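You operate a simulated robot arm through the tools that you are given. There is no shell and no other tool.

Carry out the task below with a simulated robot arm. There is one attempt and no reset: what you move stays moved.

Task
Give the red-tied open skein 3 turns on the twister.
Fine: then lay it on the grey mat and, last, turn the knob back to 0.

It is judged by the outcome, as a careful person would: the job done as asked, and still so three seconds after it is handed in. It fails if anything else is knocked over, pushed out of place, dropped, spilled or broken.

Robot
A 7-joint arm with a fingered hand, fixed in place. Base frame: the origin is at the foot of the arm, x ahead of it, y to its left, z up; the work surface is at about z = 840. Readings come in mm, degrees, newtons and seconds.
With the tool pointing down near the work surface it reaches from about 360 to 840 mm from the base axis. Its first joint turns from -115.0 to 115.0 degrees. Payload 5 kg.
The tool frame sits at the grasp point between the pads (the TCP): z along the fingers, y along the line on which they close. The tips reach 32 mm beyond it. The gripper opens to 160 mm. The gripper's body begins 89 mm behind the TCP. The gripper is a hand of 4 fingers: y runs from the thumb to the fingers, the wrist lies at [0, 0, -267] in the tool frame.
Orientation is that of the tool frame in the base frame, as [roll, pitch, yaw] about the fixed x, y, z axes, in that order (R = Rz(yaw) Ry(pitch) Rx(roll)). With the fingers straight down and closing along the base's y, the tool's x points along the base's -x, its y along +y and its z along -z.

Tools
- The arm moves only by the tool servo_tool. Its argument "increments" is a list of rows, each an object (a shift or turn left out is 0) with "travel": the shift along the base's x, y, z in mm, a list of three; "rotation": the turn, a rotation vector about the base's x, y, z in degrees, a list of three. In form: [{"travel": [x, y, z], "rotation": [rx, ry, rz]}, ...]. A call has 1 to 20 rows; each row is the pose to reach, as a shift and turn from the pose commanded when the call began. Each row takes 0.2 s and may step no farther than 50 mm and 8.6 degrees from the row before; otherwise, the whole call is refused. Where a pose cannot be reached the arm comes as near as it can. A force on the tool above 90 N (or 10 N above the force at the start of the call, whichever is more), or a blocked arm, ends the call early, and 0.2 s more pass. In this call time passes only in rows, and 0.2 s behind the last. The reply holds the time, the measured pose of the TCP, the force on the tool along the base axes, the opening and the grip force, in the units named above and with some noise, with the torque about the TCP (base axes, N m) and any sound that the robot's microphone picked up.
- Cameras (640 x 400 px; columns grow to the right, rows downward): "scene" is fixed at [402.6, -498.9, 1550.9]; the picture's right is [0.02, 1.00, 0.00], its down [0.92, -0.02, -0.40] and it looks along [-0.40, 0.01, -0.92] (base axes); focal length 214 px, centre (320, 200). "wrist" rides on the gripper at [80, -4, -114] in the tool frame; the picture's right is [0.05, 1.00, 0.00], its down [-0.82, 0.04, -0.58] and it looks along [-0.58, 0.03, 0.82] (tool axes); focal length 265 px, centre (320, 200). There is no depth. A picture from a camera that has moved, and an enlarged one, comes with that camera's place and axes in the base frame and with its lens.
- capture(camera): a new picture of that camera. The clock stands still meanwhile.
- slide_trunk(by): slides the trunk up (or, below 0, down) by that many mm; the arm rides with it, the base frame stays. It gives what a move gives, with no picture.
- move_fingers(finger1, finger2, finger3, thumb_bend): sets how far each is bent, from 0 (flat) to 1 (curled in); at 0.3 the hand is open as for a grip, at 0.7 the pads meet at the TCP. One left out holds its place. A second passes; each finger stops where it meets its share of the squeeze, and holds until it gets a number again. It is the only way to open and close the hand. It gives what a move gives, with no picture; readings hold the bend of each and the force on the fingers (four entries, about 0 where the hand has none), thumb and palm.
- enlarge(camera, box): a new picture of the part [left, top, right, bottom] of that camera's present view, enlarged. The clock stands still meanwhile.
- sign_off(): hands the job in; it is judged then, once.

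Nothing tells you positions but the pictures and the camera data. Unless the task says otherwise, let go and move clear before handing in.

The tools are called after ">>>" as name(argument=value, ...) on one line, values as JSON. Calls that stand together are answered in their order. servo_tool: Moves the arm, as the interface text tells. Its arguments: {"type":"object","properties":{"increments":{"type":"array"}},"required":["increments"]} The other tools are called the same way: slide_trunk (by) slides the trunk up or down; move_fingers (finger1, finger2, finger3, thumb_bend) moves the fingers one by one; capture (camera) takes a picture; enlarge (camera, box) takes an enlarged picture of a part of a camera's view; sign_off () hands the job in.

At the start:

```text
time: 0.0
eef_pos: [208.7, -503.6, 1290.5]
orientation: [-179.9, 0.1, -180.0]
contact_force: [0.6, -0.3, -0.2]
wrist_torque: [-0.01, 0.01, 0.01]
gripper_width: 160.0
gripper_force: 0.1
shape: jaw
bend: [0.3, 0.3, 0.3, 0.3]
finger forces: [0.1, 0.0, 0.0, 0.0, 0.0, 0.1]
trunk travel left (down, up): [-825.0, 165.0]
```

scene: 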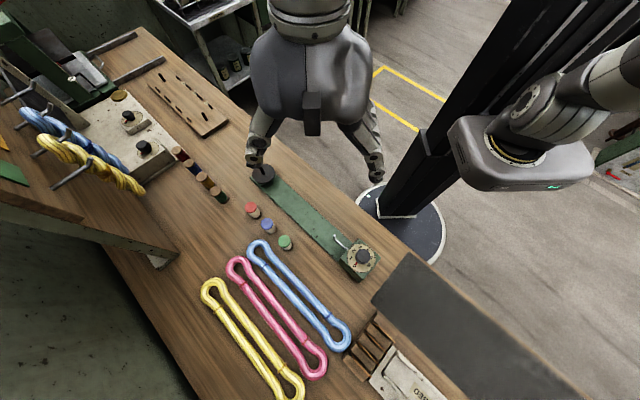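
wrist: 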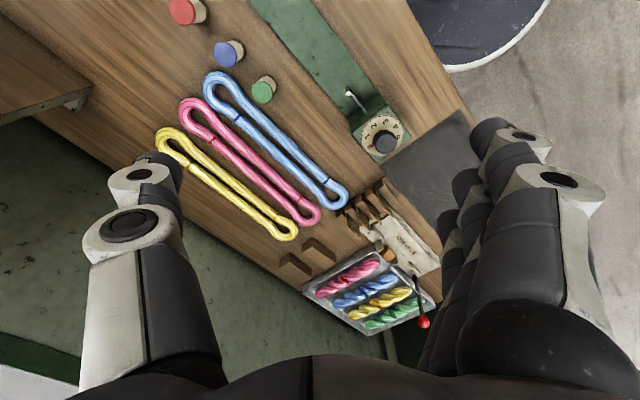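

I see a bench with three open skeins (yellow, pink/red, blue), a green twister rail with a knob, and a grey mat. I'll look closer before moving.

>>> enlarge(camera="scene", box=[180, 220, 400, 400])

>>> enlarge(camera="scene", box=[230, 150, 400, 290])

>>> enlarge(camera="wrist", box=[320, 70, 440, 170])

>>> enlarge(camera="wrist", box=[140, 0, 420, 250])

>>> enlarge(camera="scene", box=[0, 20, 240, 220])

>>> enlarge(camera="wrist", box=[260, 170, 460, 350])

```text
2.22 times, centred on (290, 310) of scene
camera zoom: at [402.6, -498.9, 1550.9], right [0.02, 1.0, 0.0], down [0.92, -0.02, -0.4], along [-0.4, 0.01, -0.92], focal length 477 px, centre (387, -44)
```

zoom: 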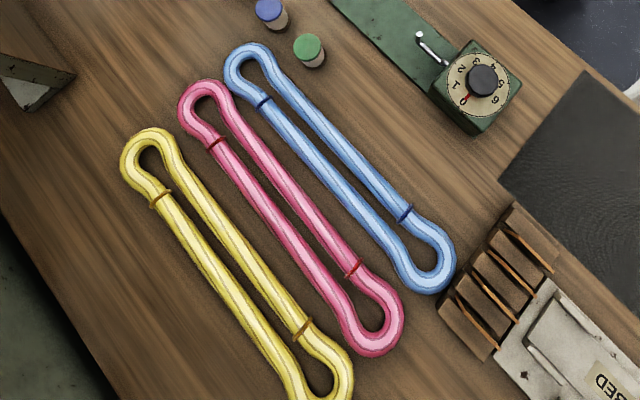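

```text
2.86 times, centred on (315, 220) of scene
camera zoom: at [402.6, -498.9, 1550.9], right [0.02, 1.0, 0.0], down [0.92, -0.02, -0.4], along [-0.4, 0.01, -0.92], focal length 613 px, centre (334, 143)
```

zoom: 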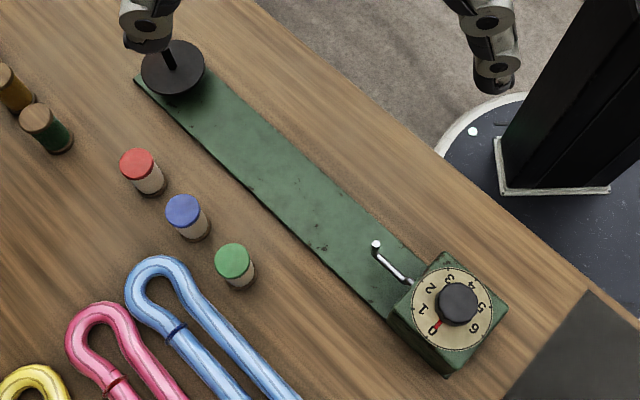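

```text
4.00 times, centred on (380, 120) of wrist
camera zoom: at [128.7, -506.9, 1402.6], right [-0.05, 1.0, 0.0], down [0.82, 0.04, 0.58], along [0.58, 0.03, -0.82], focal length 1062 px, centre (80, 520)
```

zoom: 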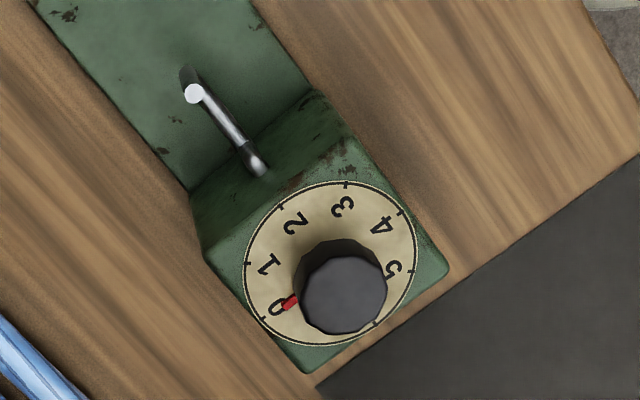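

```text
1.60 times, centred on (280, 125) of wrist
camera zoom: at [128.7, -506.9, 1402.6], right [-0.05, 1.0, 0.0], down [0.82, 0.04, 0.58], along [0.58, 0.03, -0.82], focal length 425 px, centre (384, 320)
```

zoom: 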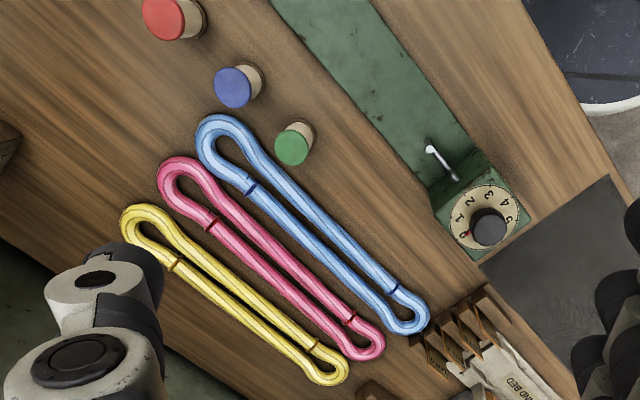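

```text
2.00 times, centred on (120, 120) of scene
camera zoom: at [402.6, -498.9, 1550.9], right [0.02, 1.0, 0.0], down [0.92, -0.02, -0.4], along [-0.4, 0.01, -0.92], focal length 429 px, centre (720, 360)
```

zoom: 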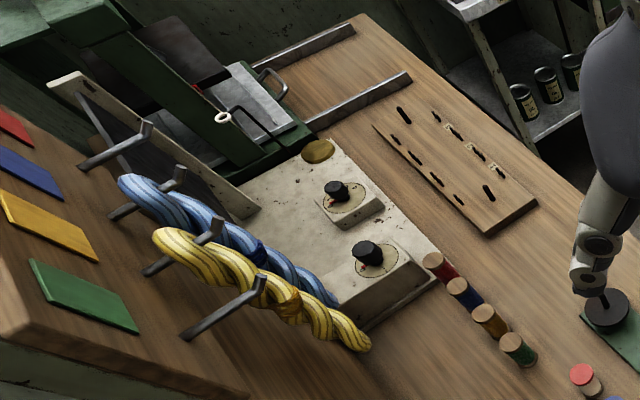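

```text
2.22 times, centred on (360, 260) of wrist
camera zoom: at [128.7, -506.9, 1402.6], right [-0.05, 1.0, 0.0], down [0.82, 0.04, 0.58], along [0.58, 0.03, -0.82], focal length 590 px, centre (231, 67)
```

zoom: 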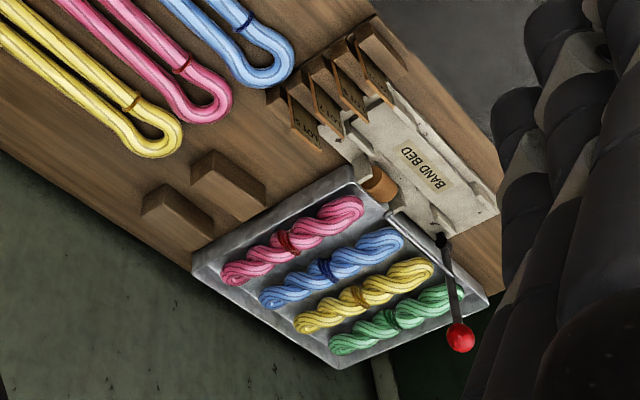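

The pink skein has dark red ties and lies at about (450, -630). The twister rail runs from a post near (0, -700) to a hook and knob near (255–310, -440 to -377). The mat starts right behind the knob. Next I'll move the arm, high up, to get a better look at the post and hook.

>>> servo_tool(increments=[{"travel": [-15, 2, 0], "rotation": [0, 0, -8]}, {"travel": [-30, 4, 0], "rotation": [0, 0, -16]}, {"travel": [-45, 6, 0], "rotation": [0, 0, -24]}, {"travel": [-60, 8, 0], "rotation": [0, 0, -32]}, {"travel": [-75, 10, 0], "rotation": [0, 0, -40]}, {"travel": [-90, 12, 0], "rotation": [0, 0, -48]}, {"travel": [-105, 14, 0], "rotation": [0, 0, -56]}, {"travel": [-120, 16, 0], "rotation": [0, 0, -64]}, {"travel": [-135, 18, 0], "rotation": [0, 0, -72]}, {"travel": [-150, 20, 0], "rotation": [0, 0, -80]}, {"travel": [-165, 22, 0], "rotation": [0, 0, -88]}])

```text
time: 2.4
eef_pos: [45.0, -481.9, 1290.3]
orientation: [-180.0, 0.0, 91.9]
contact_force: [0.6, 0.4, 0.4]
wrist_torque: [-0.03, -0.04, 0.01]
gripper_width: 160.1
gripper_force: 0.1
shape: jaw
bend: [0.3, 0.3, 0.3, 0.3]
finger forces: [0.0, 0.0, 0.0, 0.0, 0.0, 0.0]
trunk travel left (down, up): [-825.0, 165.0]
```

The arm moved as commanded, so the camera should now face the post end of the twister. I'll take pictures.

>>> capture(camera="wrist")

>>> capture(camera="scene")

```text
taken
camera wrist: at [37.4, -401.2, 1401.8], right [1.0, 0.08, 0.0], down [0.07, -0.81, 0.58], along [0.05, -0.58, -0.82], focal length 265 px, centre (320, 200)
```

wrist: 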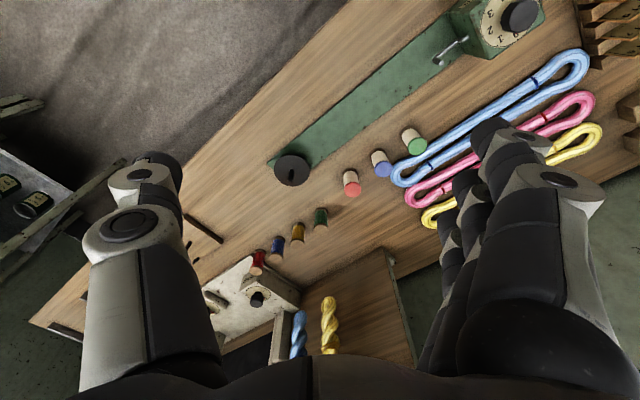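

```text
taken
```

scene: 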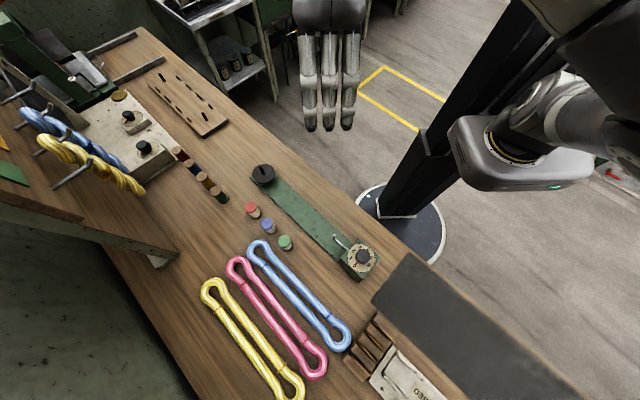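

>>> enlarge(camera="wrist", box=[250, 130, 350, 200])

>>> enlarge(camera="wrist", box=[410, 0, 550, 90])

>>> enlarge(camera="scene", box=[230, 150, 310, 210])

>>> enlarge(camera="scene", box=[310, 220, 390, 290])

```text
5.71 times, centred on (300, 165) of wrist
camera zoom: at [37.4, -401.2, 1401.8], right [1.0, 0.08, 0.0], down [0.07, -0.81, 0.58], along [0.05, -0.58, -0.82], focal length 1517 px, centre (434, 400)
```

zoom: 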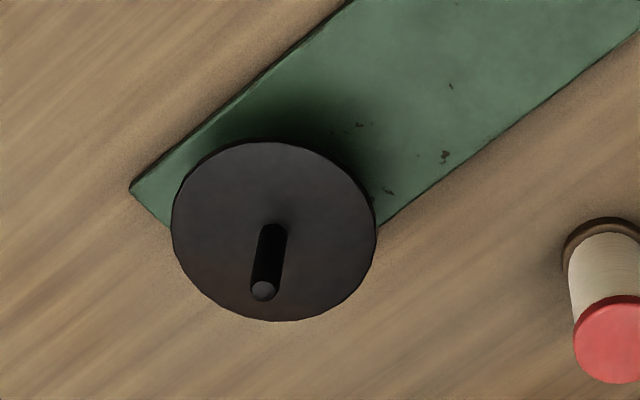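

```text
4.44 times, centred on (480, 45) of wrist
camera zoom: at [37.4, -401.2, 1401.8], right [1.0, 0.08, 0.0], down [0.07, -0.81, 0.58], along [0.05, -0.58, -0.82], focal length 1180 px, centre (-391, 889)
```

zoom: 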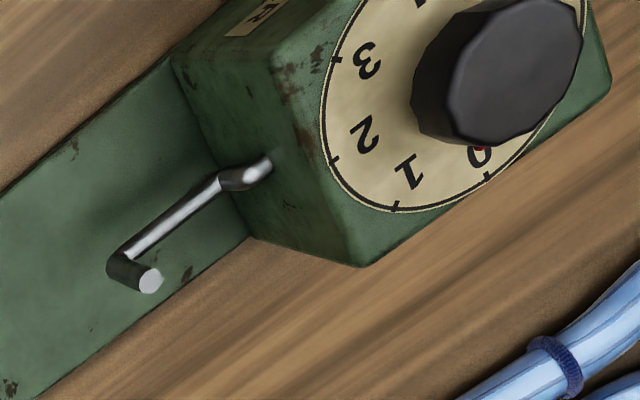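

```text
6.67 times, centred on (270, 180) of scene
camera zoom: at [402.6, -498.9, 1550.9], right [0.02, 1.0, 0.0], down [0.92, -0.02, -0.4], along [-0.4, 0.01, -0.92], focal length 1430 px, centre (653, 333)
```

zoom: 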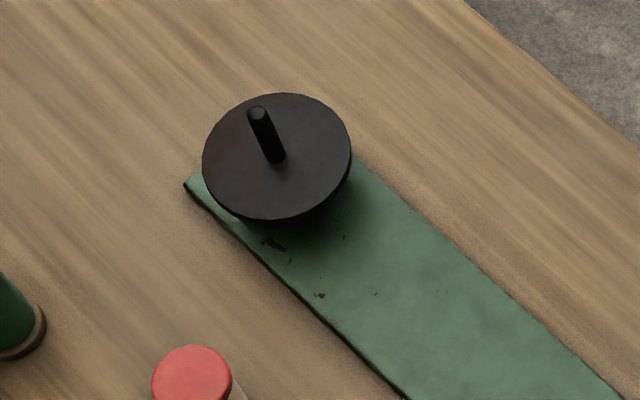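

```text
5.71 times, centred on (350, 255) of scene
camera zoom: at [402.6, -498.9, 1550.9], right [0.02, 1.0, 0.0], down [0.92, -0.02, -0.4], along [-0.4, 0.01, -0.92], focal length 1226 px, centre (149, -114)
```

zoom: 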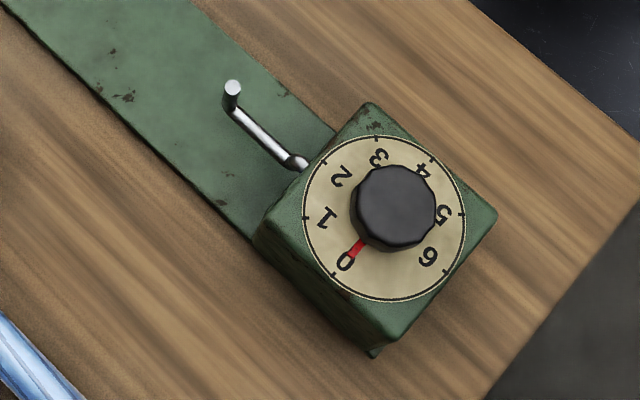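

The post is a disc with a vertical pin at about (0, -698), with its top near z = 920. The hook has an upturned tip at about (243, -451, 916), and the knob is at about (313, -381, 967). Now I'll measure the skein more closely.

>>> enlarge(camera="scene", box=[190, 225, 290, 305])

>>> enlarge(camera="scene", box=[250, 310, 370, 400])

>>> enlarge(camera="wrist", box=[380, 30, 640, 240])

```text
5.00 times, centred on (240, 265) of scene
camera zoom: at [402.6, -498.9, 1550.9], right [0.02, 1.0, 0.0], down [0.92, -0.02, -0.4], along [-0.4, 0.01, -0.92], focal length 1072 px, centre (720, -125)
```

zoom: 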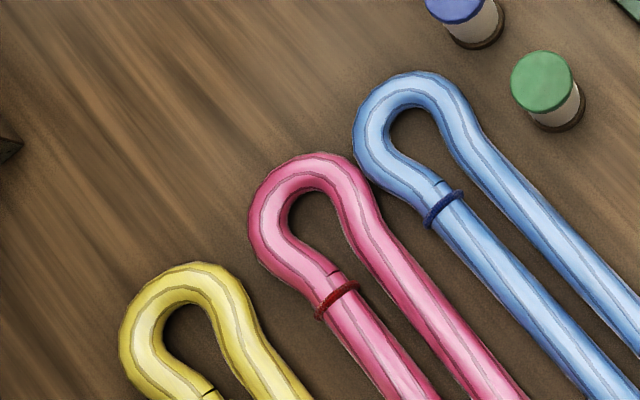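

```text
4.44 times, centred on (310, 355) of scene
camera zoom: at [402.6, -498.9, 1550.9], right [0.02, 1.0, 0.0], down [0.92, -0.02, -0.4], along [-0.4, 0.01, -0.92], focal length 953 px, centre (364, -489)
```

zoom: 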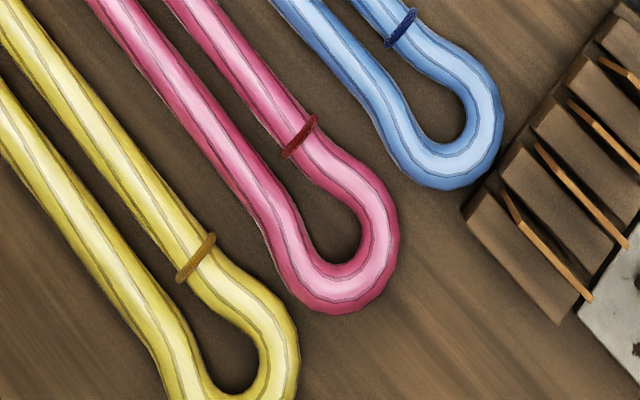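

```text
1.90 times, centred on (510, 135) of wrist
camera zoom: at [37.4, -401.2, 1401.8], right [1.0, 0.08, 0.0], down [0.07, -0.81, 0.58], along [0.05, -0.58, -0.82], focal length 506 px, centre (-42, 324)
```

zoom: 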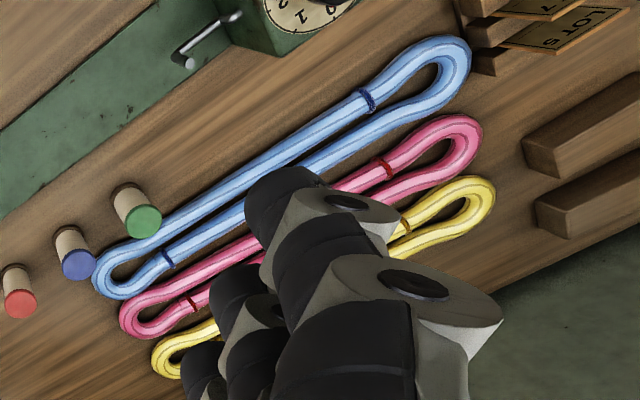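

The red-tied skein is the pink one, with its centre at about (451, -636), its axis at about 42°, and an inner loop about 365 mm long against a 346 mm pin spacing. I'll move above it with the hand turned so the fingers close across it.

>>> servo_tool(increments=[{"travel": [31.3, -11.9, -22.3], "rotation": [0, 0, -3.8]}, {"travel": [62.6, -23.7, -44.6], "rotation": [0, 0, -7.6]}, {"travel": [93.9, -35.6, -66.9], "rotation": [0, 0, -11.5]}, {"travel": [125.2, -47.4, -89.2], "rotation": [0, 0, -15.3]}, {"travel": [156.5, -59.3, -111.5], "rotation": [0, 0, -19.1]}, {"travel": [187.8, -71.2, -133.8], "rotation": [0, 0, -22.9]}, {"travel": [219.1, -83.0, -156.1], "rotation": [0, 0, -26.8]}, {"travel": [250.4, -94.9, -178.4], "rotation": [0, 0, -30.6]}, {"travel": [281.7, -106.7, -200.7], "rotation": [0, 0, -34.4]}, {"travel": [313, -118.6, -223], "rotation": [0, 0, -38.2]}, {"travel": [344.3, -130.5, -245.3], "rotation": [0, 0, -42.0]}, {"travel": [375.6, -142.3, -267.6], "rotation": [0, 0, -45.9]}, {"travel": [406.5, -154.2, -290], "rotation": [0, 0, -49.7]}])

```text
time: 5.2
eef_pos: [75.8, -398.4, 1060.6]
orientation: [178.5, -1.3, 47.3]
contact_force: [-0.7, 0.2, 0.2]
wrist_torque: [-0.01, 0.03, 0.01]
gripper_width: 160.0
gripper_force: 0.1
shape: jaw
bend: [0.3, 0.3, 0.3, 0.3]
finger forces: [0.0, 0.0, 0.0, 0.0, 0.1, 0.0]
out of reach, approached as far as the arm can: row 5, 6, 7, 8, 9, 10, 11, 12, 13
trunk travel left (down, up): [-825.0, 165.0]
```

The arm stopped short of that pose: the trunk looks too high for working near the surface. I'll raise the hand again, then slide the trunk down.

>>> servo_tool(increments=[{"travel": [0, -10, 40]}, {"travel": [0, -20, 80]}, {"travel": [0, -30, 120]}, {"travel": [0, -40, 160]}, {"travel": [0, -50, 200]}, {"travel": [0, -60, 240]}])

```text
time: 6.6
eef_pos: [40.4, -415.7, 1277.5]
orientation: [178.2, -0.9, 47.9]
contact_force: [0.3, -0.5, -0.2]
wrist_torque: [-0.03, -0.02, -0.01]
gripper_width: 159.8
gripper_force: 0.1
shape: jaw
bend: [0.3, 0.3, 0.3, 0.3]
finger forces: [0.0, 0.0, 0.0, 0.0, 0.1, 0.1]
out of reach, approached as far as the arm can: row 1, 2, 3, 4, 5, 6
trunk travel left (down, up): [-825.0, 165.0]
```

The arm still reports being short of the command. I'll send a zero move to see what the commanded pose is now.

>>> servo_tool(increments=[{"travel": [0, 0, 0]}])

>>> capture(camera="scene")

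>>> capture(camera="wrist")

```text
time: 7.0
eef_pos: [41.1, -416.1, 1276.0]
orientation: [178.3, -0.9, 47.9]
contact_force: [0.1, -0.6, -0.1]
wrist_torque: [0.01, 0.01, 0.03]
gripper_width: 160.1
gripper_force: 0.1
shape: jaw
bend: [0.3, 0.3, 0.3, 0.3]
finger forces: [0.0, 0.0, 0.1, 0.0, 0.0, 0.1]
trunk travel left (down, up): [-825.0, 165.0]
```

```text
taken
```

scene: 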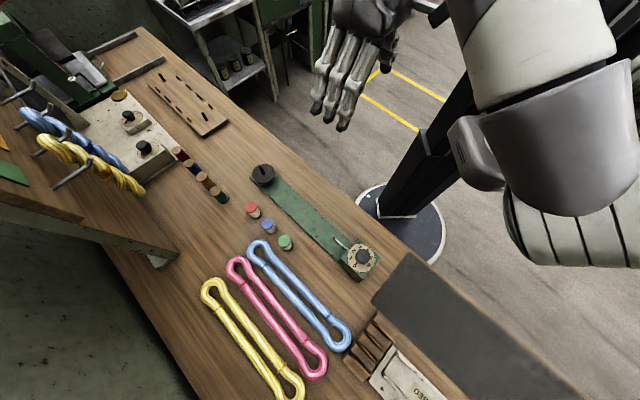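

```text
taken
camera wrist: at [88.1, -352.1, 1389.6], right [0.78, -0.63, 0.03], down [-0.53, -0.63, 0.56], along [-0.34, -0.45, -0.82], focal length 265 px, centre (320, 200)
```

wrist: 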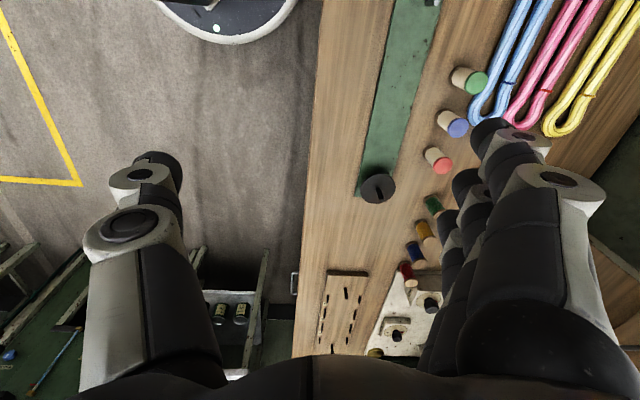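

The commanded pose resets to the measured one, so the limit is probably the wrist turning in this direction. I'll straighten the tool, then turn the other way so the fingers end up on the blue side.

>>> servo_tool(increments=[{"travel": [10, -20, 10], "rotation": [0.47, 1.86, 0]}])

```text
time: 7.4
eef_pos: [32.9, -422.5, 1278.8]
orientation: [-179.9, -0.2, 47.4]
contact_force: [0.1, 0.0, 0.8]
wrist_torque: [-0.01, -0.02, 0.0]
gripper_width: 159.6
gripper_force: 0.0
shape: jaw
bend: [0.3, 0.3, 0.3, 0.3]
finger forces: [0.0, 0.1, 0.0, 0.0, 0.1, 0.0]
out of reach, approached as far as the arm can: row 1
trunk travel left (down, up): [-825.0, 165.0]
```

The tool is straight again. Now I'll rotate positively toward yaw -147° while moving out over the bench at the same height.

>>> servo_tool(increments=[{"travel": [9, -4, 0], "rotation": [0, 0, 8.3]}, {"travel": [18, -8, 0], "rotation": [0, 0, 16.6]}, {"travel": [27, -12, 0], "rotation": [0, 0, 24.9]}, {"travel": [36, -16, 0], "rotation": [0, 0, 33.2]}, {"travel": [45, -20, 0], "rotation": [0, 0, 41.5]}, {"travel": [54, -24, 0], "rotation": [0, 0, 49.8]}, {"travel": [63, -28, 0], "rotation": [0, 0, 58.1]}, {"travel": [72, -32, 0], "rotation": [0, 0, 66.4]}, {"travel": [81, -36, 0], "rotation": [0, 0, 74.7]}, {"travel": [90, -40, 0], "rotation": [0, 0, 83]}, {"travel": [99, -44, 0], "rotation": [0, 0, 91.3]}, {"travel": [108, -48, 0], "rotation": [0, 0, 99.6]}, {"travel": [117, -52, 0], "rotation": [0, 0, 107.9]}, {"travel": [126, -56, 0], "rotation": [0, 0, 116.2]}, {"travel": [135, -60, 0], "rotation": [0, 0, 124.5]}, {"travel": [144, -64, 0], "rotation": [0, 0, 132.8]}, {"travel": [153, -68, 0], "rotation": [0, 0, 141.1]}, {"travel": [162, -72, 0], "rotation": [0, 0, 149.4]}, {"travel": [171, -76, 0], "rotation": [0, 0, 157.7]}, {"travel": [180, -80, 0], "rotation": [0, 0, 166]}])

```text
time: 11.6
eef_pos: [214.4, -505.7, 1277.7]
orientation: [-179.8, -0.3, -146.6]
contact_force: [-0.5, -0.4, -0.1]
wrist_torque: [0.0, -0.01, -0.01]
gripper_width: 159.8
gripper_force: 0.0
shape: jaw
bend: [0.3, 0.3, 0.3, 0.3]
finger forces: [0.1, 0.1, 0.0, 0.0, 0.0, 0.0]
trunk travel left (down, up): [-825.0, 165.0]
```

That worked with no limit reached. Next I'll move above the red-tied skein at a safe height.

>>> servo_tool(increments=[{"travel": [23.7, -13, -10], "rotation": [0, 0, 0.9]}, {"travel": [47.4, -26, -30], "rotation": [0, 0, 1.8]}, {"travel": [71.1, -39, -60], "rotation": [0, 0, 2.6]}, {"travel": [94.8, -52, -90], "rotation": [0, 0, 3.5]}, {"travel": [118.5, -65, -120], "rotation": [0, 0, 4.4]}, {"travel": [142.2, -78, -150], "rotation": [0, 0, 5.3]}, {"travel": [165.9, -91, -180], "rotation": [0, 0, 6.2]}, {"travel": [189.6, -104, -210], "rotation": [0, 0, 7.0]}, {"travel": [213.3, -117, -240], "rotation": [0, 0, 7.9]}, {"travel": [237, -130, -270], "rotation": [0, 0, 8.8]}])

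```text
time: 13.8
eef_pos: [452.3, -640.3, 1004.5]
orientation: [-180.0, -0.3, -137.9]
contact_force: [-1.0, 0.3, 0.1]
wrist_torque: [-0.02, 0.0, -0.02]
gripper_width: 160.1
gripper_force: 0.1
shape: jaw
bend: [0.3, 0.3, 0.3, 0.3]
finger forces: [0.0, 0.0, 0.0, 0.1, 0.1, 0.0]
trunk travel left (down, up): [-825.0, 165.0]
```

The hand is now above the skein. I'll set the fingers to a narrower opening and look.

>>> move_fingers(finger1=0.48, finger2=0.48, finger3=0.48, thumb_bend=0.48)

>>> capture(camera="wrist")

>>> capture(camera="scene")

```text
time: 14.8
eef_pos: [450.6, -639.0, 1005.3]
orientation: [-180.0, -0.2, -137.9]
contact_force: [0.0, 0.1, 0.7]
wrist_torque: [-0.01, 0.01, -0.02]
gripper_width: 100.2
gripper_force: 0.0
shape: fingers
bend: [0.48, 0.48, 0.48, 0.48]
finger forces: [0.0, 0.0, 0.1, 0.1, 0.1, 0.0]
trunk travel left (down, up): [-825.0, 165.0]
```

```text
taken
camera wrist: at [394.5, -695.2, 1118.5], right [-0.71, 0.71, 0.0], down [0.58, 0.58, 0.57], along [0.41, 0.41, -0.82], focal length 265 px, centre (320, 200)
```

wrist: 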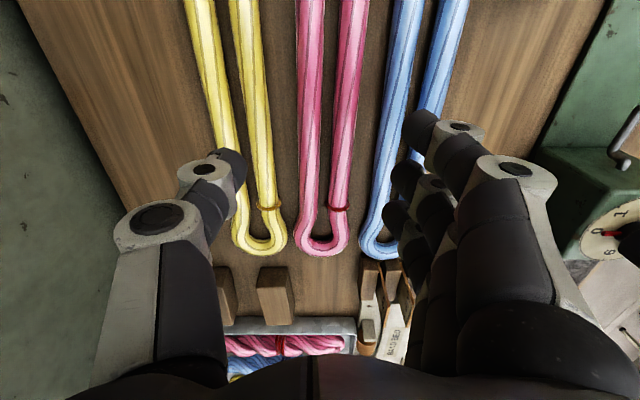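

```text
taken
```

scene: 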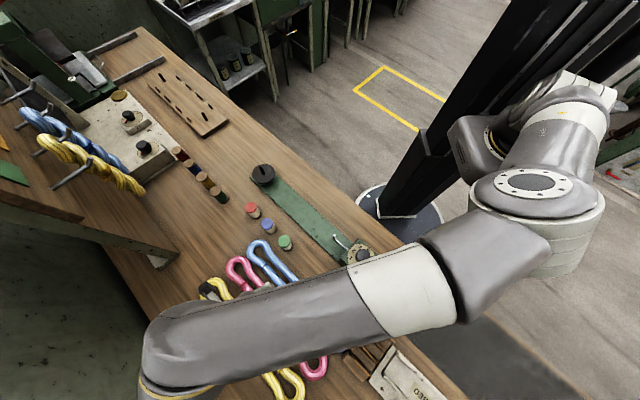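

The hand lines up along the skein, a little to one side of its centre. I'll zoom in to measure the lateral offset and the yaw.

>>> enlarge(camera="wrist", box=[230, 0, 430, 130])

>>> enlarge(camera="wrist", box=[230, 130, 430, 260])

```text
3.08 times, centred on (330, 65) of wrist
camera zoom: at [394.5, -695.2, 1118.5], right [-0.71, 0.71, 0.0], down [0.58, 0.58, 0.57], along [0.41, 0.41, -0.82], focal length 817 px, centre (289, 615)
```

zoom: 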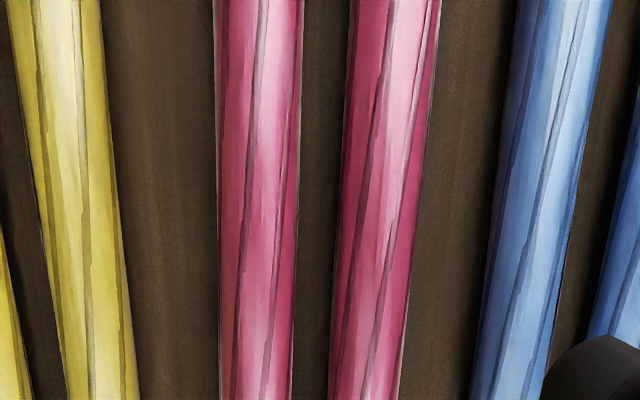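

```text
3.08 times, centred on (330, 195) of wrist
camera zoom: at [394.5, -695.2, 1118.5], right [-0.71, 0.71, 0.0], down [0.58, 0.58, 0.57], along [0.41, 0.41, -0.82], focal length 817 px, centre (289, 215)
```

zoom: 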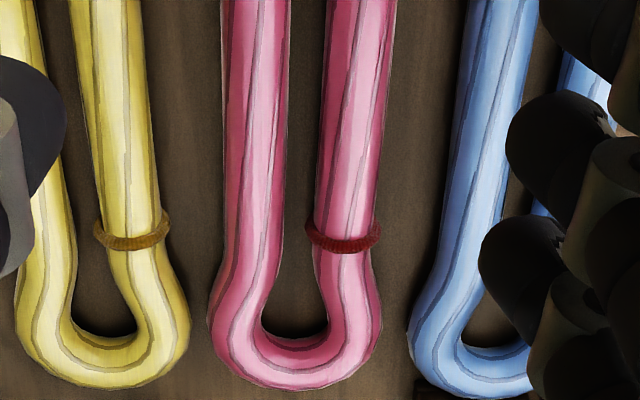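

The skein's centre line is about 8 mm toward the finger side and about 1° off in yaw. I'll correct both, narrow the opening a bit, and descend partway.

>>> servo_tool(increments=[{"travel": [-2.5, 3.5, -20], "rotation": [0, 0, 0.5]}, {"travel": [-5, 7.5, -50], "rotation": [0, 0, 1.0]}, {"travel": [-5, 7.5, -80], "rotation": [0, 0, 1.0]}])

>>> move_fingers(finger1=0.54, finger2=0.54, finger3=0.54, thumb_bend=0.54)

>>> capture(camera="wrist")

```text
time: 15.6
eef_pos: [446.3, -630.6, 927.0]
orientation: [-179.9, -0.1, -136.9]
contact_force: [0.0, -0.4, 0.0]
wrist_torque: [0.06, 0.01, 0.04]
gripper_width: 100.0
gripper_force: 0.0
shape: fingers
bend: [0.48, 0.48, 0.48, 0.48]
finger forces: [0.0, 0.1, 0.1, 0.0, 0.1, 0.0]
trunk travel left (down, up): [-825.0, 165.0]
```

```text
time: 16.6
eef_pos: [444.9, -630.8, 927.2]
orientation: [-180.0, -0.3, -136.9]
contact_force: [0.7, -0.2, 0.4]
wrist_torque: [0.01, -0.03, -0.02]
gripper_width: 76.4
gripper_force: 0.0
shape: fingers
bend: [0.54, 0.54, 0.54, 0.54]
finger forces: [0.0, 0.0, 0.0, 0.0, 0.0, 0.0]
trunk travel left (down, up): [-825.0, 165.0]
```

```text
taken
camera wrist: at [390.2, -687.1, 1039.4], right [-0.72, 0.69, 0.0], down [0.57, 0.59, 0.57], along [0.4, 0.41, -0.82], focal length 265 px, centre (320, 200)
```

wrist: 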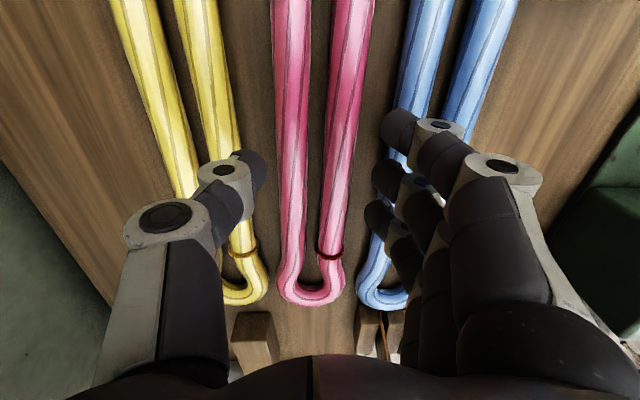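

The fingers now straddle the skein with about 76 mm between them. I'll zoom once more to check the centring before going down.

>>> enlarge(camera="wrist", box=[220, 80, 420, 210])

```text
3.08 times, centred on (320, 145) of wrist
camera zoom: at [390.2, -687.1, 1039.4], right [-0.72, 0.69, 0.0], down [0.57, 0.59, 0.57], along [0.4, 0.41, -0.82], focal length 817 px, centre (320, 369)
```

zoom: 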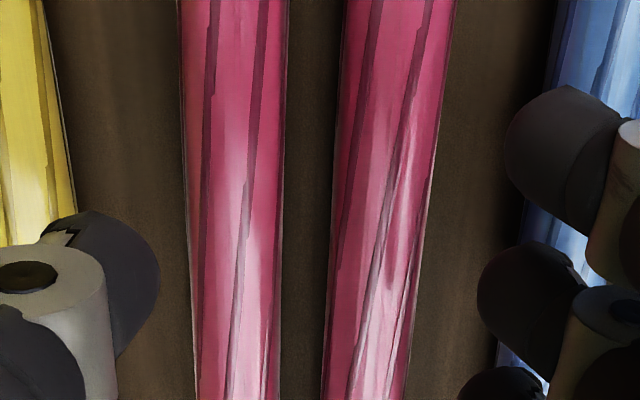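

The offset is about 2 mm, so I'll correct that and go down to just above the table.

>>> servo_tool(increments=[{"travel": [1.5, -1.6, -15]}, {"travel": [1.5, -1.6, -30]}, {"travel": [1.5, -1.6, -40]}, {"travel": [1.5, -1.6, -46]}])

>>> capture(camera="wrist")

>>> capture(camera="scene")

```text
time: 17.6
eef_pos: [447.2, -630.5, 881.6]
orientation: [-179.9, -0.3, -136.9]
contact_force: [0.9, -0.3, 1.8]
wrist_torque: [0.03, 0.01, 0.0]
gripper_width: 75.3
gripper_force: 0.7
shape: fingers
bend: [0.54, 0.54, 0.54, 0.54]
finger forces: [0.7, 0.2, 0.0, 0.0, 0.2, 0.1]
trunk travel left (down, up): [-825.0, 165.0]
```

```text
taken
camera wrist: at [391.9, -687.1, 993.7], right [-0.72, 0.69, 0.0], down [0.57, 0.59, 0.57], along [0.4, 0.41, -0.82], focal length 265 px, centre (320, 200)
```

wrist: 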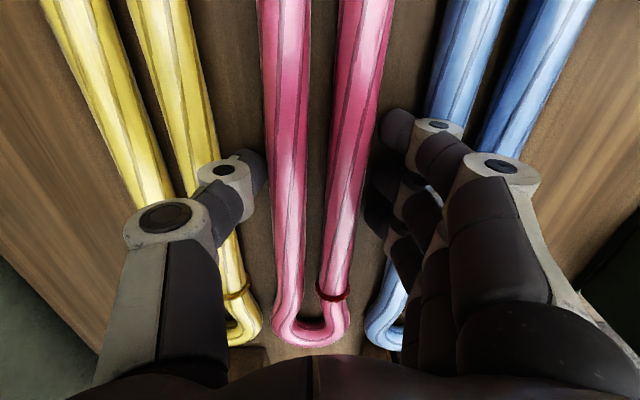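

```text
taken
```

scene: 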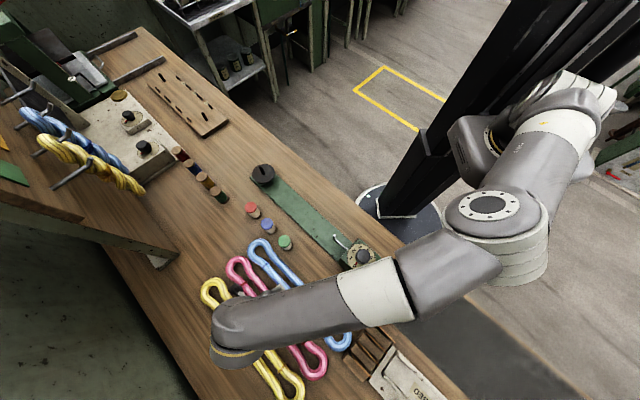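

Finger 1 reads a slight touch of 0.7 N. I'll look closely before closing.

>>> enlarge(camera="wrist", box=[220, 90, 460, 250])

>>> enlarge(camera="scene", box=[190, 230, 380, 400])

```text
2.50 times, centred on (340, 170) of wrist
camera zoom: at [391.9, -687.1, 993.7], right [-0.72, 0.69, 0.0], down [0.57, 0.59, 0.57], along [0.4, 0.41, -0.82], focal length 664 px, centre (270, 275)
```

zoom: 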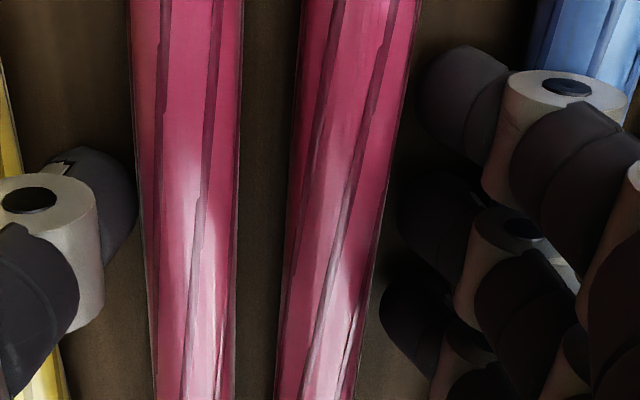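

```text
2.35 times, centred on (285, 315) of scene
camera zoom: at [402.6, -498.9, 1550.9], right [0.02, 1.0, 0.0], down [0.92, -0.02, -0.4], along [-0.4, 0.01, -0.92], focal length 505 px, centre (402, -71)
```

zoom: 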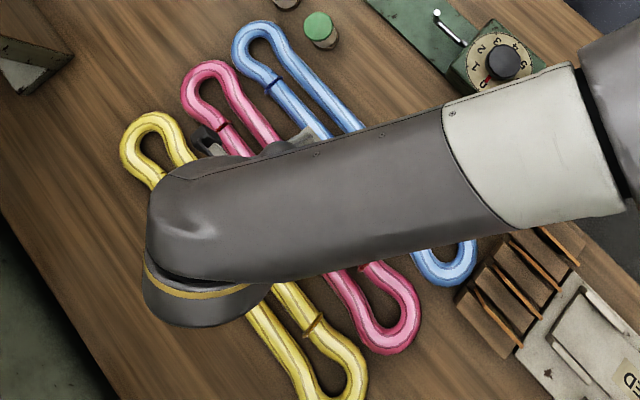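

The tips seem to be at table height, so I'll close step by step from here and watch the forces.

>>> move_fingers(finger1=0.58, finger2=0.58, finger3=0.58, thumb_bend=0.58)

```text
time: 18.6
eef_pos: [446.2, -628.7, 881.7]
orientation: [-180.0, -0.2, -136.9]
contact_force: [0.3, -0.2, -0.6]
wrist_torque: [0.0, -0.03, -0.03]
gripper_width: 70.7
gripper_force: 3.3
shape: fingers
bend: [0.56, 0.56, 0.56, 0.56]
finger forces: [1.2, 1.0, 1.2, 0.1, 3.5, 0.0]
trunk travel left (down, up): [-825.0, 165.0]
```

All the fingers have touched the skein at a width of 70.7 mm. I'll squeeze more.

>>> move_fingers(finger1=0.66, finger2=0.66, finger3=0.66, thumb_bend=0.66)

>>> capture(camera="wrist")

```text
time: 19.6
eef_pos: [447.2, -629.8, 880.9]
orientation: [180.0, -0.2, -136.9]
contact_force: [-0.5, 0.0, 0.5]
wrist_torque: [0.02, 0.03, -0.03]
gripper_width: 67.8
gripper_force: 22.0
shape: fingers
bend: [0.59, 0.59, 0.59, 0.59]
finger forces: [7.2, 7.3, 7.4, 0.1, 21.8, 0.1]
trunk travel left (down, up): [-825.0, 165.0]
```

```text
taken
camera wrist: at [391.7, -687.0, 993.6], right [-0.72, 0.69, 0.0], down [0.57, 0.59, 0.57], along [0.4, 0.41, -0.82], focal length 265 px, centre (320, 200)
```

wrist: 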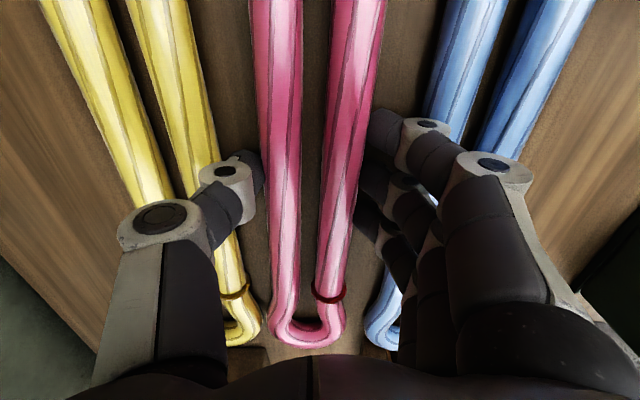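

The grip is 22 N with an even share across the fingers. I'll lift straight up a little and check the hold.

>>> servo_tool(increments=[{"travel": [0, 0, 8]}, {"travel": [0, 0, 20]}, {"travel": [0, 0, 35]}, {"travel": [0, 0, 50]}])

>>> capture(camera="wrist")

>>> capture(camera="scene")

```text
time: 20.6
eef_pos: [446.5, -631.5, 930.0]
orientation: [179.9, -0.3, -136.9]
contact_force: [0.3, 0.0, -2.0]
wrist_torque: [-0.03, 0.0, 0.01]
gripper_width: 68.0
gripper_force: 21.2
shape: fingers
bend: [0.59, 0.59, 0.59, 0.59]
finger forces: [7.3, 7.3, 7.4, 0.0, 21.8, 0.1]
trunk travel left (down, up): [-825.0, 165.0]
```

```text
taken
camera wrist: at [391.4, -688.1, 1042.0], right [-0.72, 0.69, 0.0], down [0.57, 0.59, 0.57], along [0.4, 0.41, -0.82], focal length 265 px, centre (320, 200)
```

wrist: 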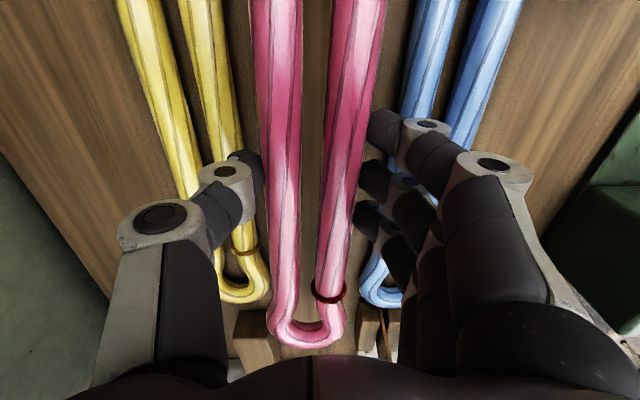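

```text
taken
```

scene: 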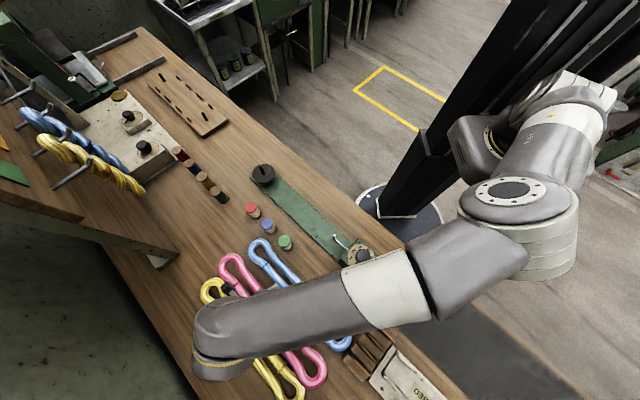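

The skein came up rigidly and stays fixed in the hand. I'll raise it further, then measure the loop ends relative to the hand.

>>> servo_tool(increments=[{"travel": [0, 0, 40]}, {"travel": [0, 0, 85]}, {"travel": [0, 0, 130]}])

>>> enlarge(camera="wrist", box=[240, 250, 380, 360])

>>> enlarge(camera="scene", box=[180, 200, 380, 400])

>>> enlarge(camera="wrist", box=[200, 0, 440, 160])

```text
time: 21.4
eef_pos: [447.9, -631.0, 1063.3]
orientation: [180.0, -0.2, -136.9]
contact_force: [0.1, -0.1, -1.3]
wrist_torque: [0.01, -0.01, -0.03]
gripper_width: 67.9
gripper_force: 21.8
shape: fingers
bend: [0.59, 0.59, 0.59, 0.59]
finger forces: [7.2, 7.2, 7.2, 0.0, 21.6, 0.0]
trunk travel left (down, up): [-825.0, 165.0]
```

```text
3.64 times, centred on (310, 305) of wrist
camera zoom: at [392.8, -687.9, 1175.7], right [-0.72, 0.69, 0.0], down [0.57, 0.59, 0.57], along [0.4, 0.41, -0.82], focal length 965 px, centre (356, -182)
```

zoom: 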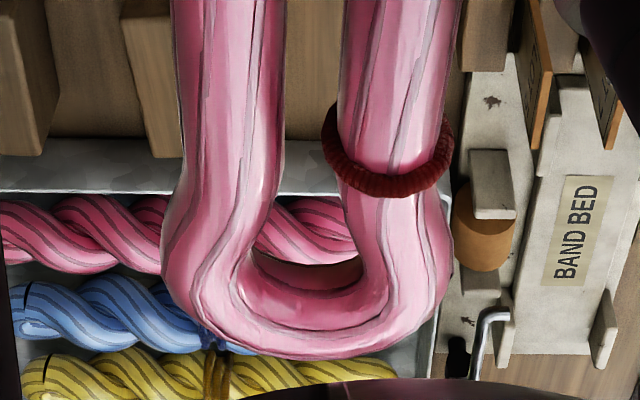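

```text
2.00 times, centred on (280, 300) of scene
camera zoom: at [402.6, -498.9, 1550.9], right [0.02, 1.0, 0.0], down [0.92, -0.02, -0.4], along [-0.4, 0.01, -0.92], focal length 429 px, centre (400, 0)
```

zoom: 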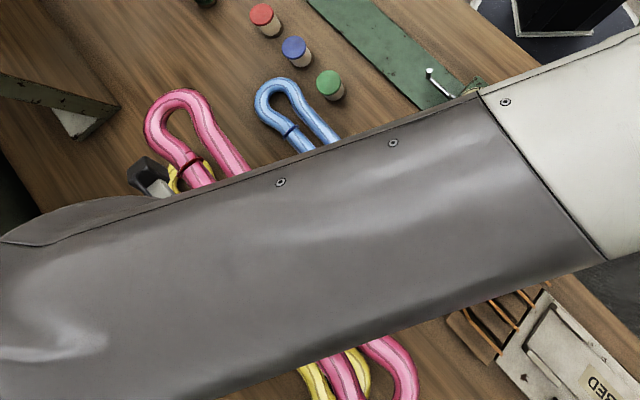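

```text
2.50 times, centred on (320, 80) of wrist
camera zoom: at [392.8, -687.9, 1175.7], right [-0.72, 0.69, 0.0], down [0.57, 0.59, 0.57], along [0.4, 0.41, -0.82], focal length 664 px, centre (320, 500)
```

zoom: 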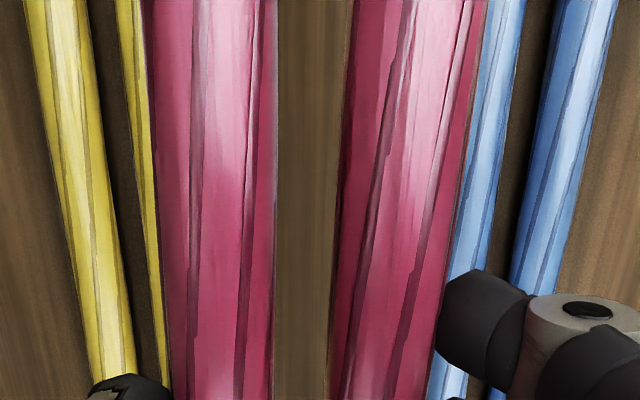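

The skein sits centred to within a few millimetres, with the far loop end about 191 mm ahead of the hand. I'll zoom the scene view on the near loop to get its position too.

>>> enlarge(camera="scene", box=[240, 235, 310, 295])

>>> enlarge(camera="scene", box=[325, 355, 395, 400])

```text
6.67 times, centred on (275, 265) of scene
camera zoom: at [402.6, -498.9, 1550.9], right [0.02, 1.0, 0.0], down [0.92, -0.02, -0.4], along [-0.4, 0.01, -0.92], focal length 1430 px, centre (620, -233)
```

zoom: 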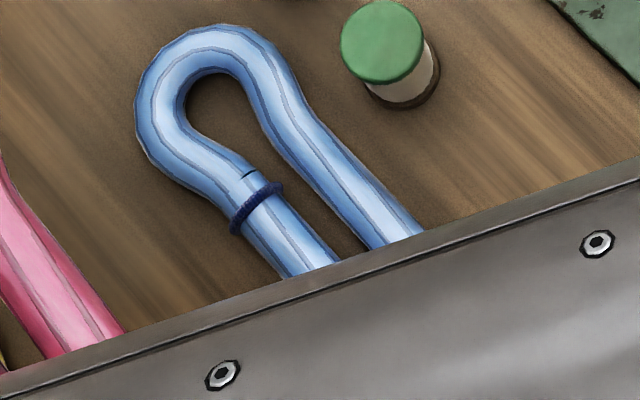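

```text
8.89 times, centred on (360, 378) of scene
camera zoom: at [402.6, -498.9, 1550.9], right [0.02, 1.0, 0.0], down [0.92, -0.02, -0.4], along [-0.4, 0.01, -0.92], focal length 1906 px, centre (-36, -1378)
```

zoom: 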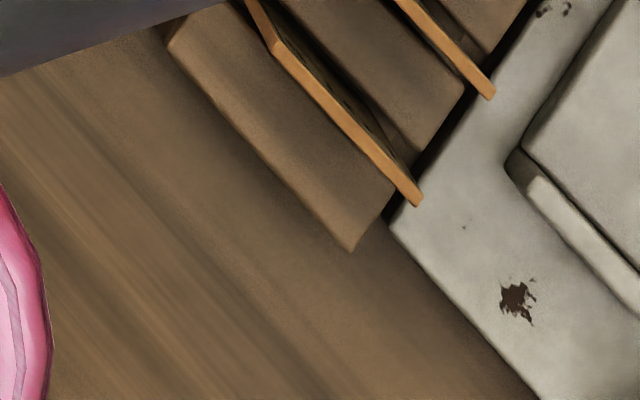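

>>> enlarge(camera="scene", box=[180, 235, 260, 300])

>>> enlarge(camera="scene", box=[260, 350, 340, 400])

```text
6.15 times, centred on (220, 268) of scene
camera zoom: at [402.6, -498.9, 1550.9], right [0.02, 1.0, 0.0], down [0.92, -0.02, -0.4], along [-0.4, 0.01, -0.92], focal length 1320 px, centre (935, -215)
```

zoom: 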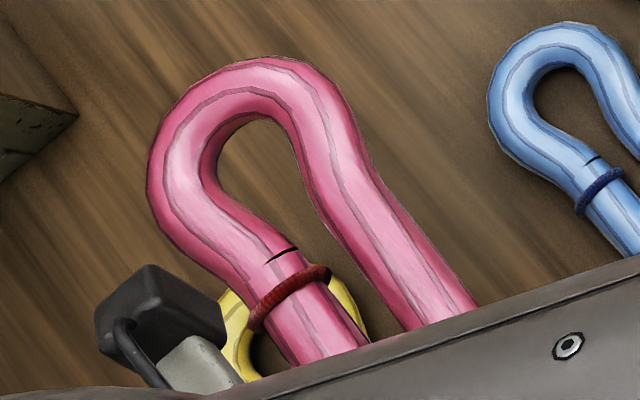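

```text
8.00 times, centred on (300, 375) of scene
camera zoom: at [402.6, -498.9, 1550.9], right [0.02, 1.0, 0.0], down [0.92, -0.02, -0.4], along [-0.4, 0.01, -0.92], focal length 1716 px, centre (480, -1200)
```

zoom: 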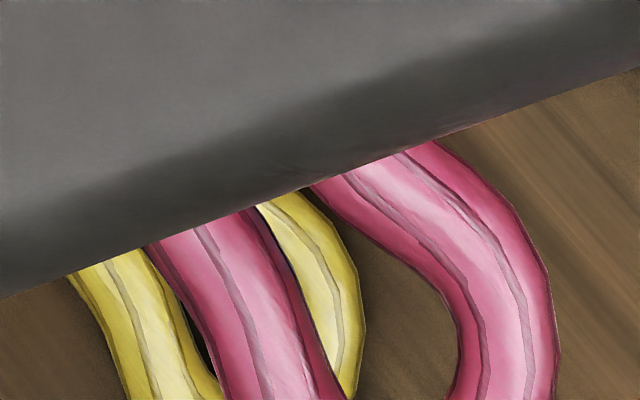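

Near loop end at tool (199.5, -7), far loop end at tool (-191, -3), so the inner length is about 366 mm. I'll carry it high over to the twister, hovering above the pins.

>>> servo_tool(increments=[{"travel": [-30, 6, 5], "rotation": [0, 0, 0.2]}, {"travel": [-65, 12, 10], "rotation": [0, 0, 0.4]}, {"travel": [-100, 19, 10], "rotation": [0, 0, 0.6]}, {"travel": [-135, 26, 10], "rotation": [0, 0, 0.8]}, {"travel": [-170, 32, 10], "rotation": [0, 0, 1.0]}])

```text
time: 22.6
eef_pos: [277.1, -599.7, 1070.3]
orientation: [-179.8, -0.2, -135.9]
contact_force: [-0.5, 0.0, -1.3]
wrist_torque: [0.0, -0.07, -0.02]
gripper_width: 68.1
gripper_force: 21.9
shape: fingers
bend: [0.59, 0.59, 0.59, 0.59]
finger forces: [7.2, 7.2, 7.3, 0.0, 21.3, 0.0]
trunk travel left (down, up): [-825.0, 165.0]
```

Halfway there with no reach problem. I'll continue to hover over the twister.

>>> servo_tool(increments=[{"travel": [-32, 6.5, 0], "rotation": [0, 0, 0.2]}, {"travel": [-64, 13, 0], "rotation": [0, 0, 0.4]}, {"travel": [-96, 19.5, 0], "rotation": [0, 0, 0.6]}, {"travel": [-128, 26, 0], "rotation": [0, 0, 0.8]}, {"travel": [-156.7, 31.7, 0], "rotation": [0, 0, 0.8]}])

>>> capture(camera="scene")

>>> capture(camera="wrist")

```text
time: 23.8
eef_pos: [121.3, -568.4, 1071.1]
orientation: [-179.9, -0.2, -135.0]
contact_force: [-0.1, 0.5, -0.6]
wrist_torque: [-0.01, -0.03, 0.04]
gripper_width: 67.9
gripper_force: 21.3
shape: fingers
bend: [0.59, 0.59, 0.59, 0.59]
finger forces: [7.1, 7.2, 7.3, 0.1, 21.4, 0.0]
trunk travel left (down, up): [-825.0, 165.0]
```

```text
taken
```

scene: 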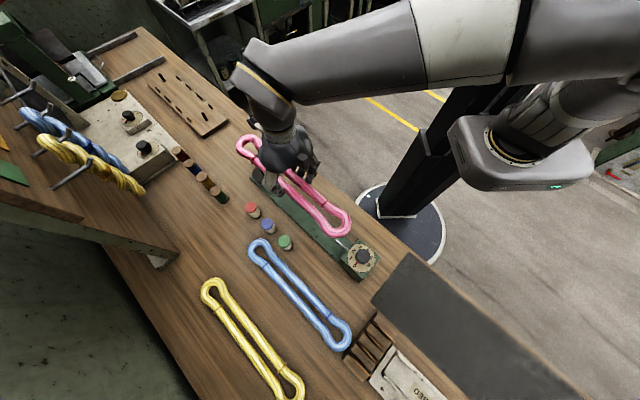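

```text
taken
camera wrist: at [67.1, -626.8, 1182.6], right [-0.74, 0.67, 0.0], down [0.55, 0.61, 0.57], along [0.39, 0.43, -0.82], focal length 265 px, centre (320, 200)
```

wrist: 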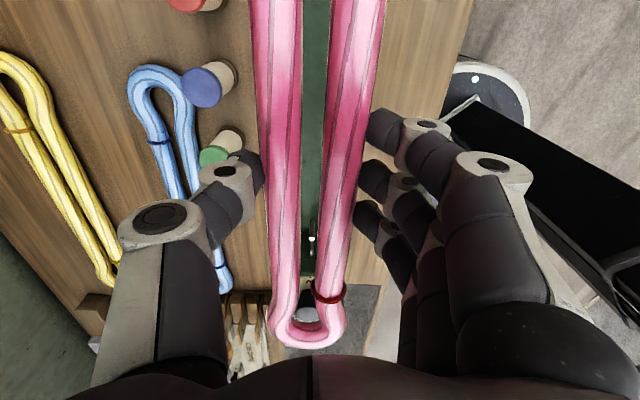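

The scene camera sees both skein ends now. I'll zoom on them to check alignment with the pins.

>>> enlarge(camera="scene", box=[220, 120, 300, 190])

>>> enlarge(camera="scene", box=[300, 190, 380, 260])

>>> enlarge(camera="wrist", box=[250, 200, 370, 360])

```text
5.71 times, centred on (260, 155) of scene
camera zoom: at [402.6, -498.9, 1550.9], right [0.02, 1.0, 0.0], down [0.92, -0.02, -0.4], along [-0.4, 0.01, -0.92], focal length 1226 px, centre (663, 457)
```

zoom: 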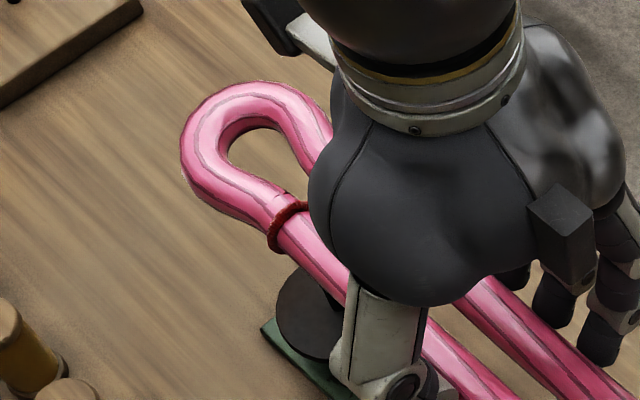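

```text
5.71 times, centred on (340, 225) of scene
camera zoom: at [402.6, -498.9, 1550.9], right [0.02, 1.0, 0.0], down [0.92, -0.02, -0.4], along [-0.4, 0.01, -0.92], focal length 1226 px, centre (206, 57)
```

zoom: 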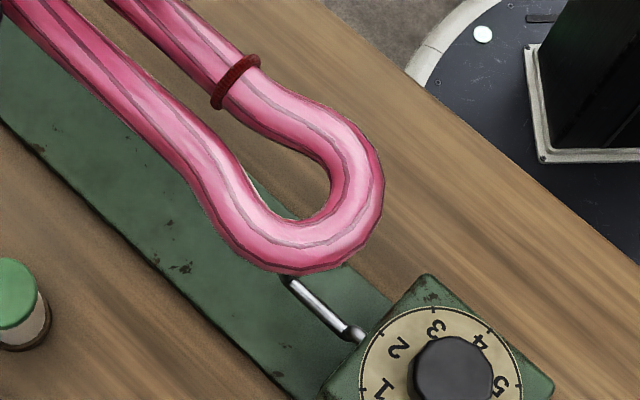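

```text
2.50 times, centred on (310, 280) of wrist
camera zoom: at [67.1, -626.8, 1182.6], right [-0.74, 0.67, 0.0], down [0.55, 0.61, 0.57], along [0.39, 0.43, -0.82], focal length 664 px, centre (345, 0)
```

zoom: 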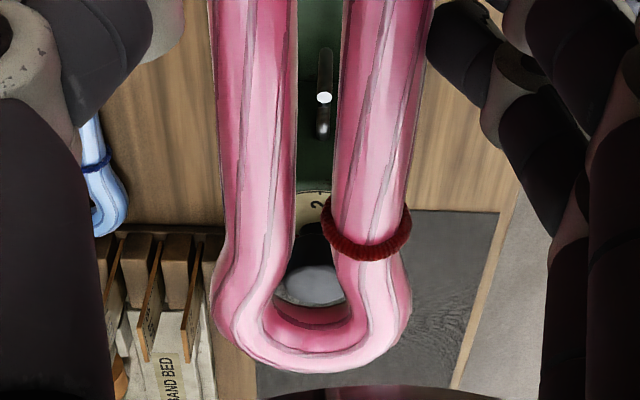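

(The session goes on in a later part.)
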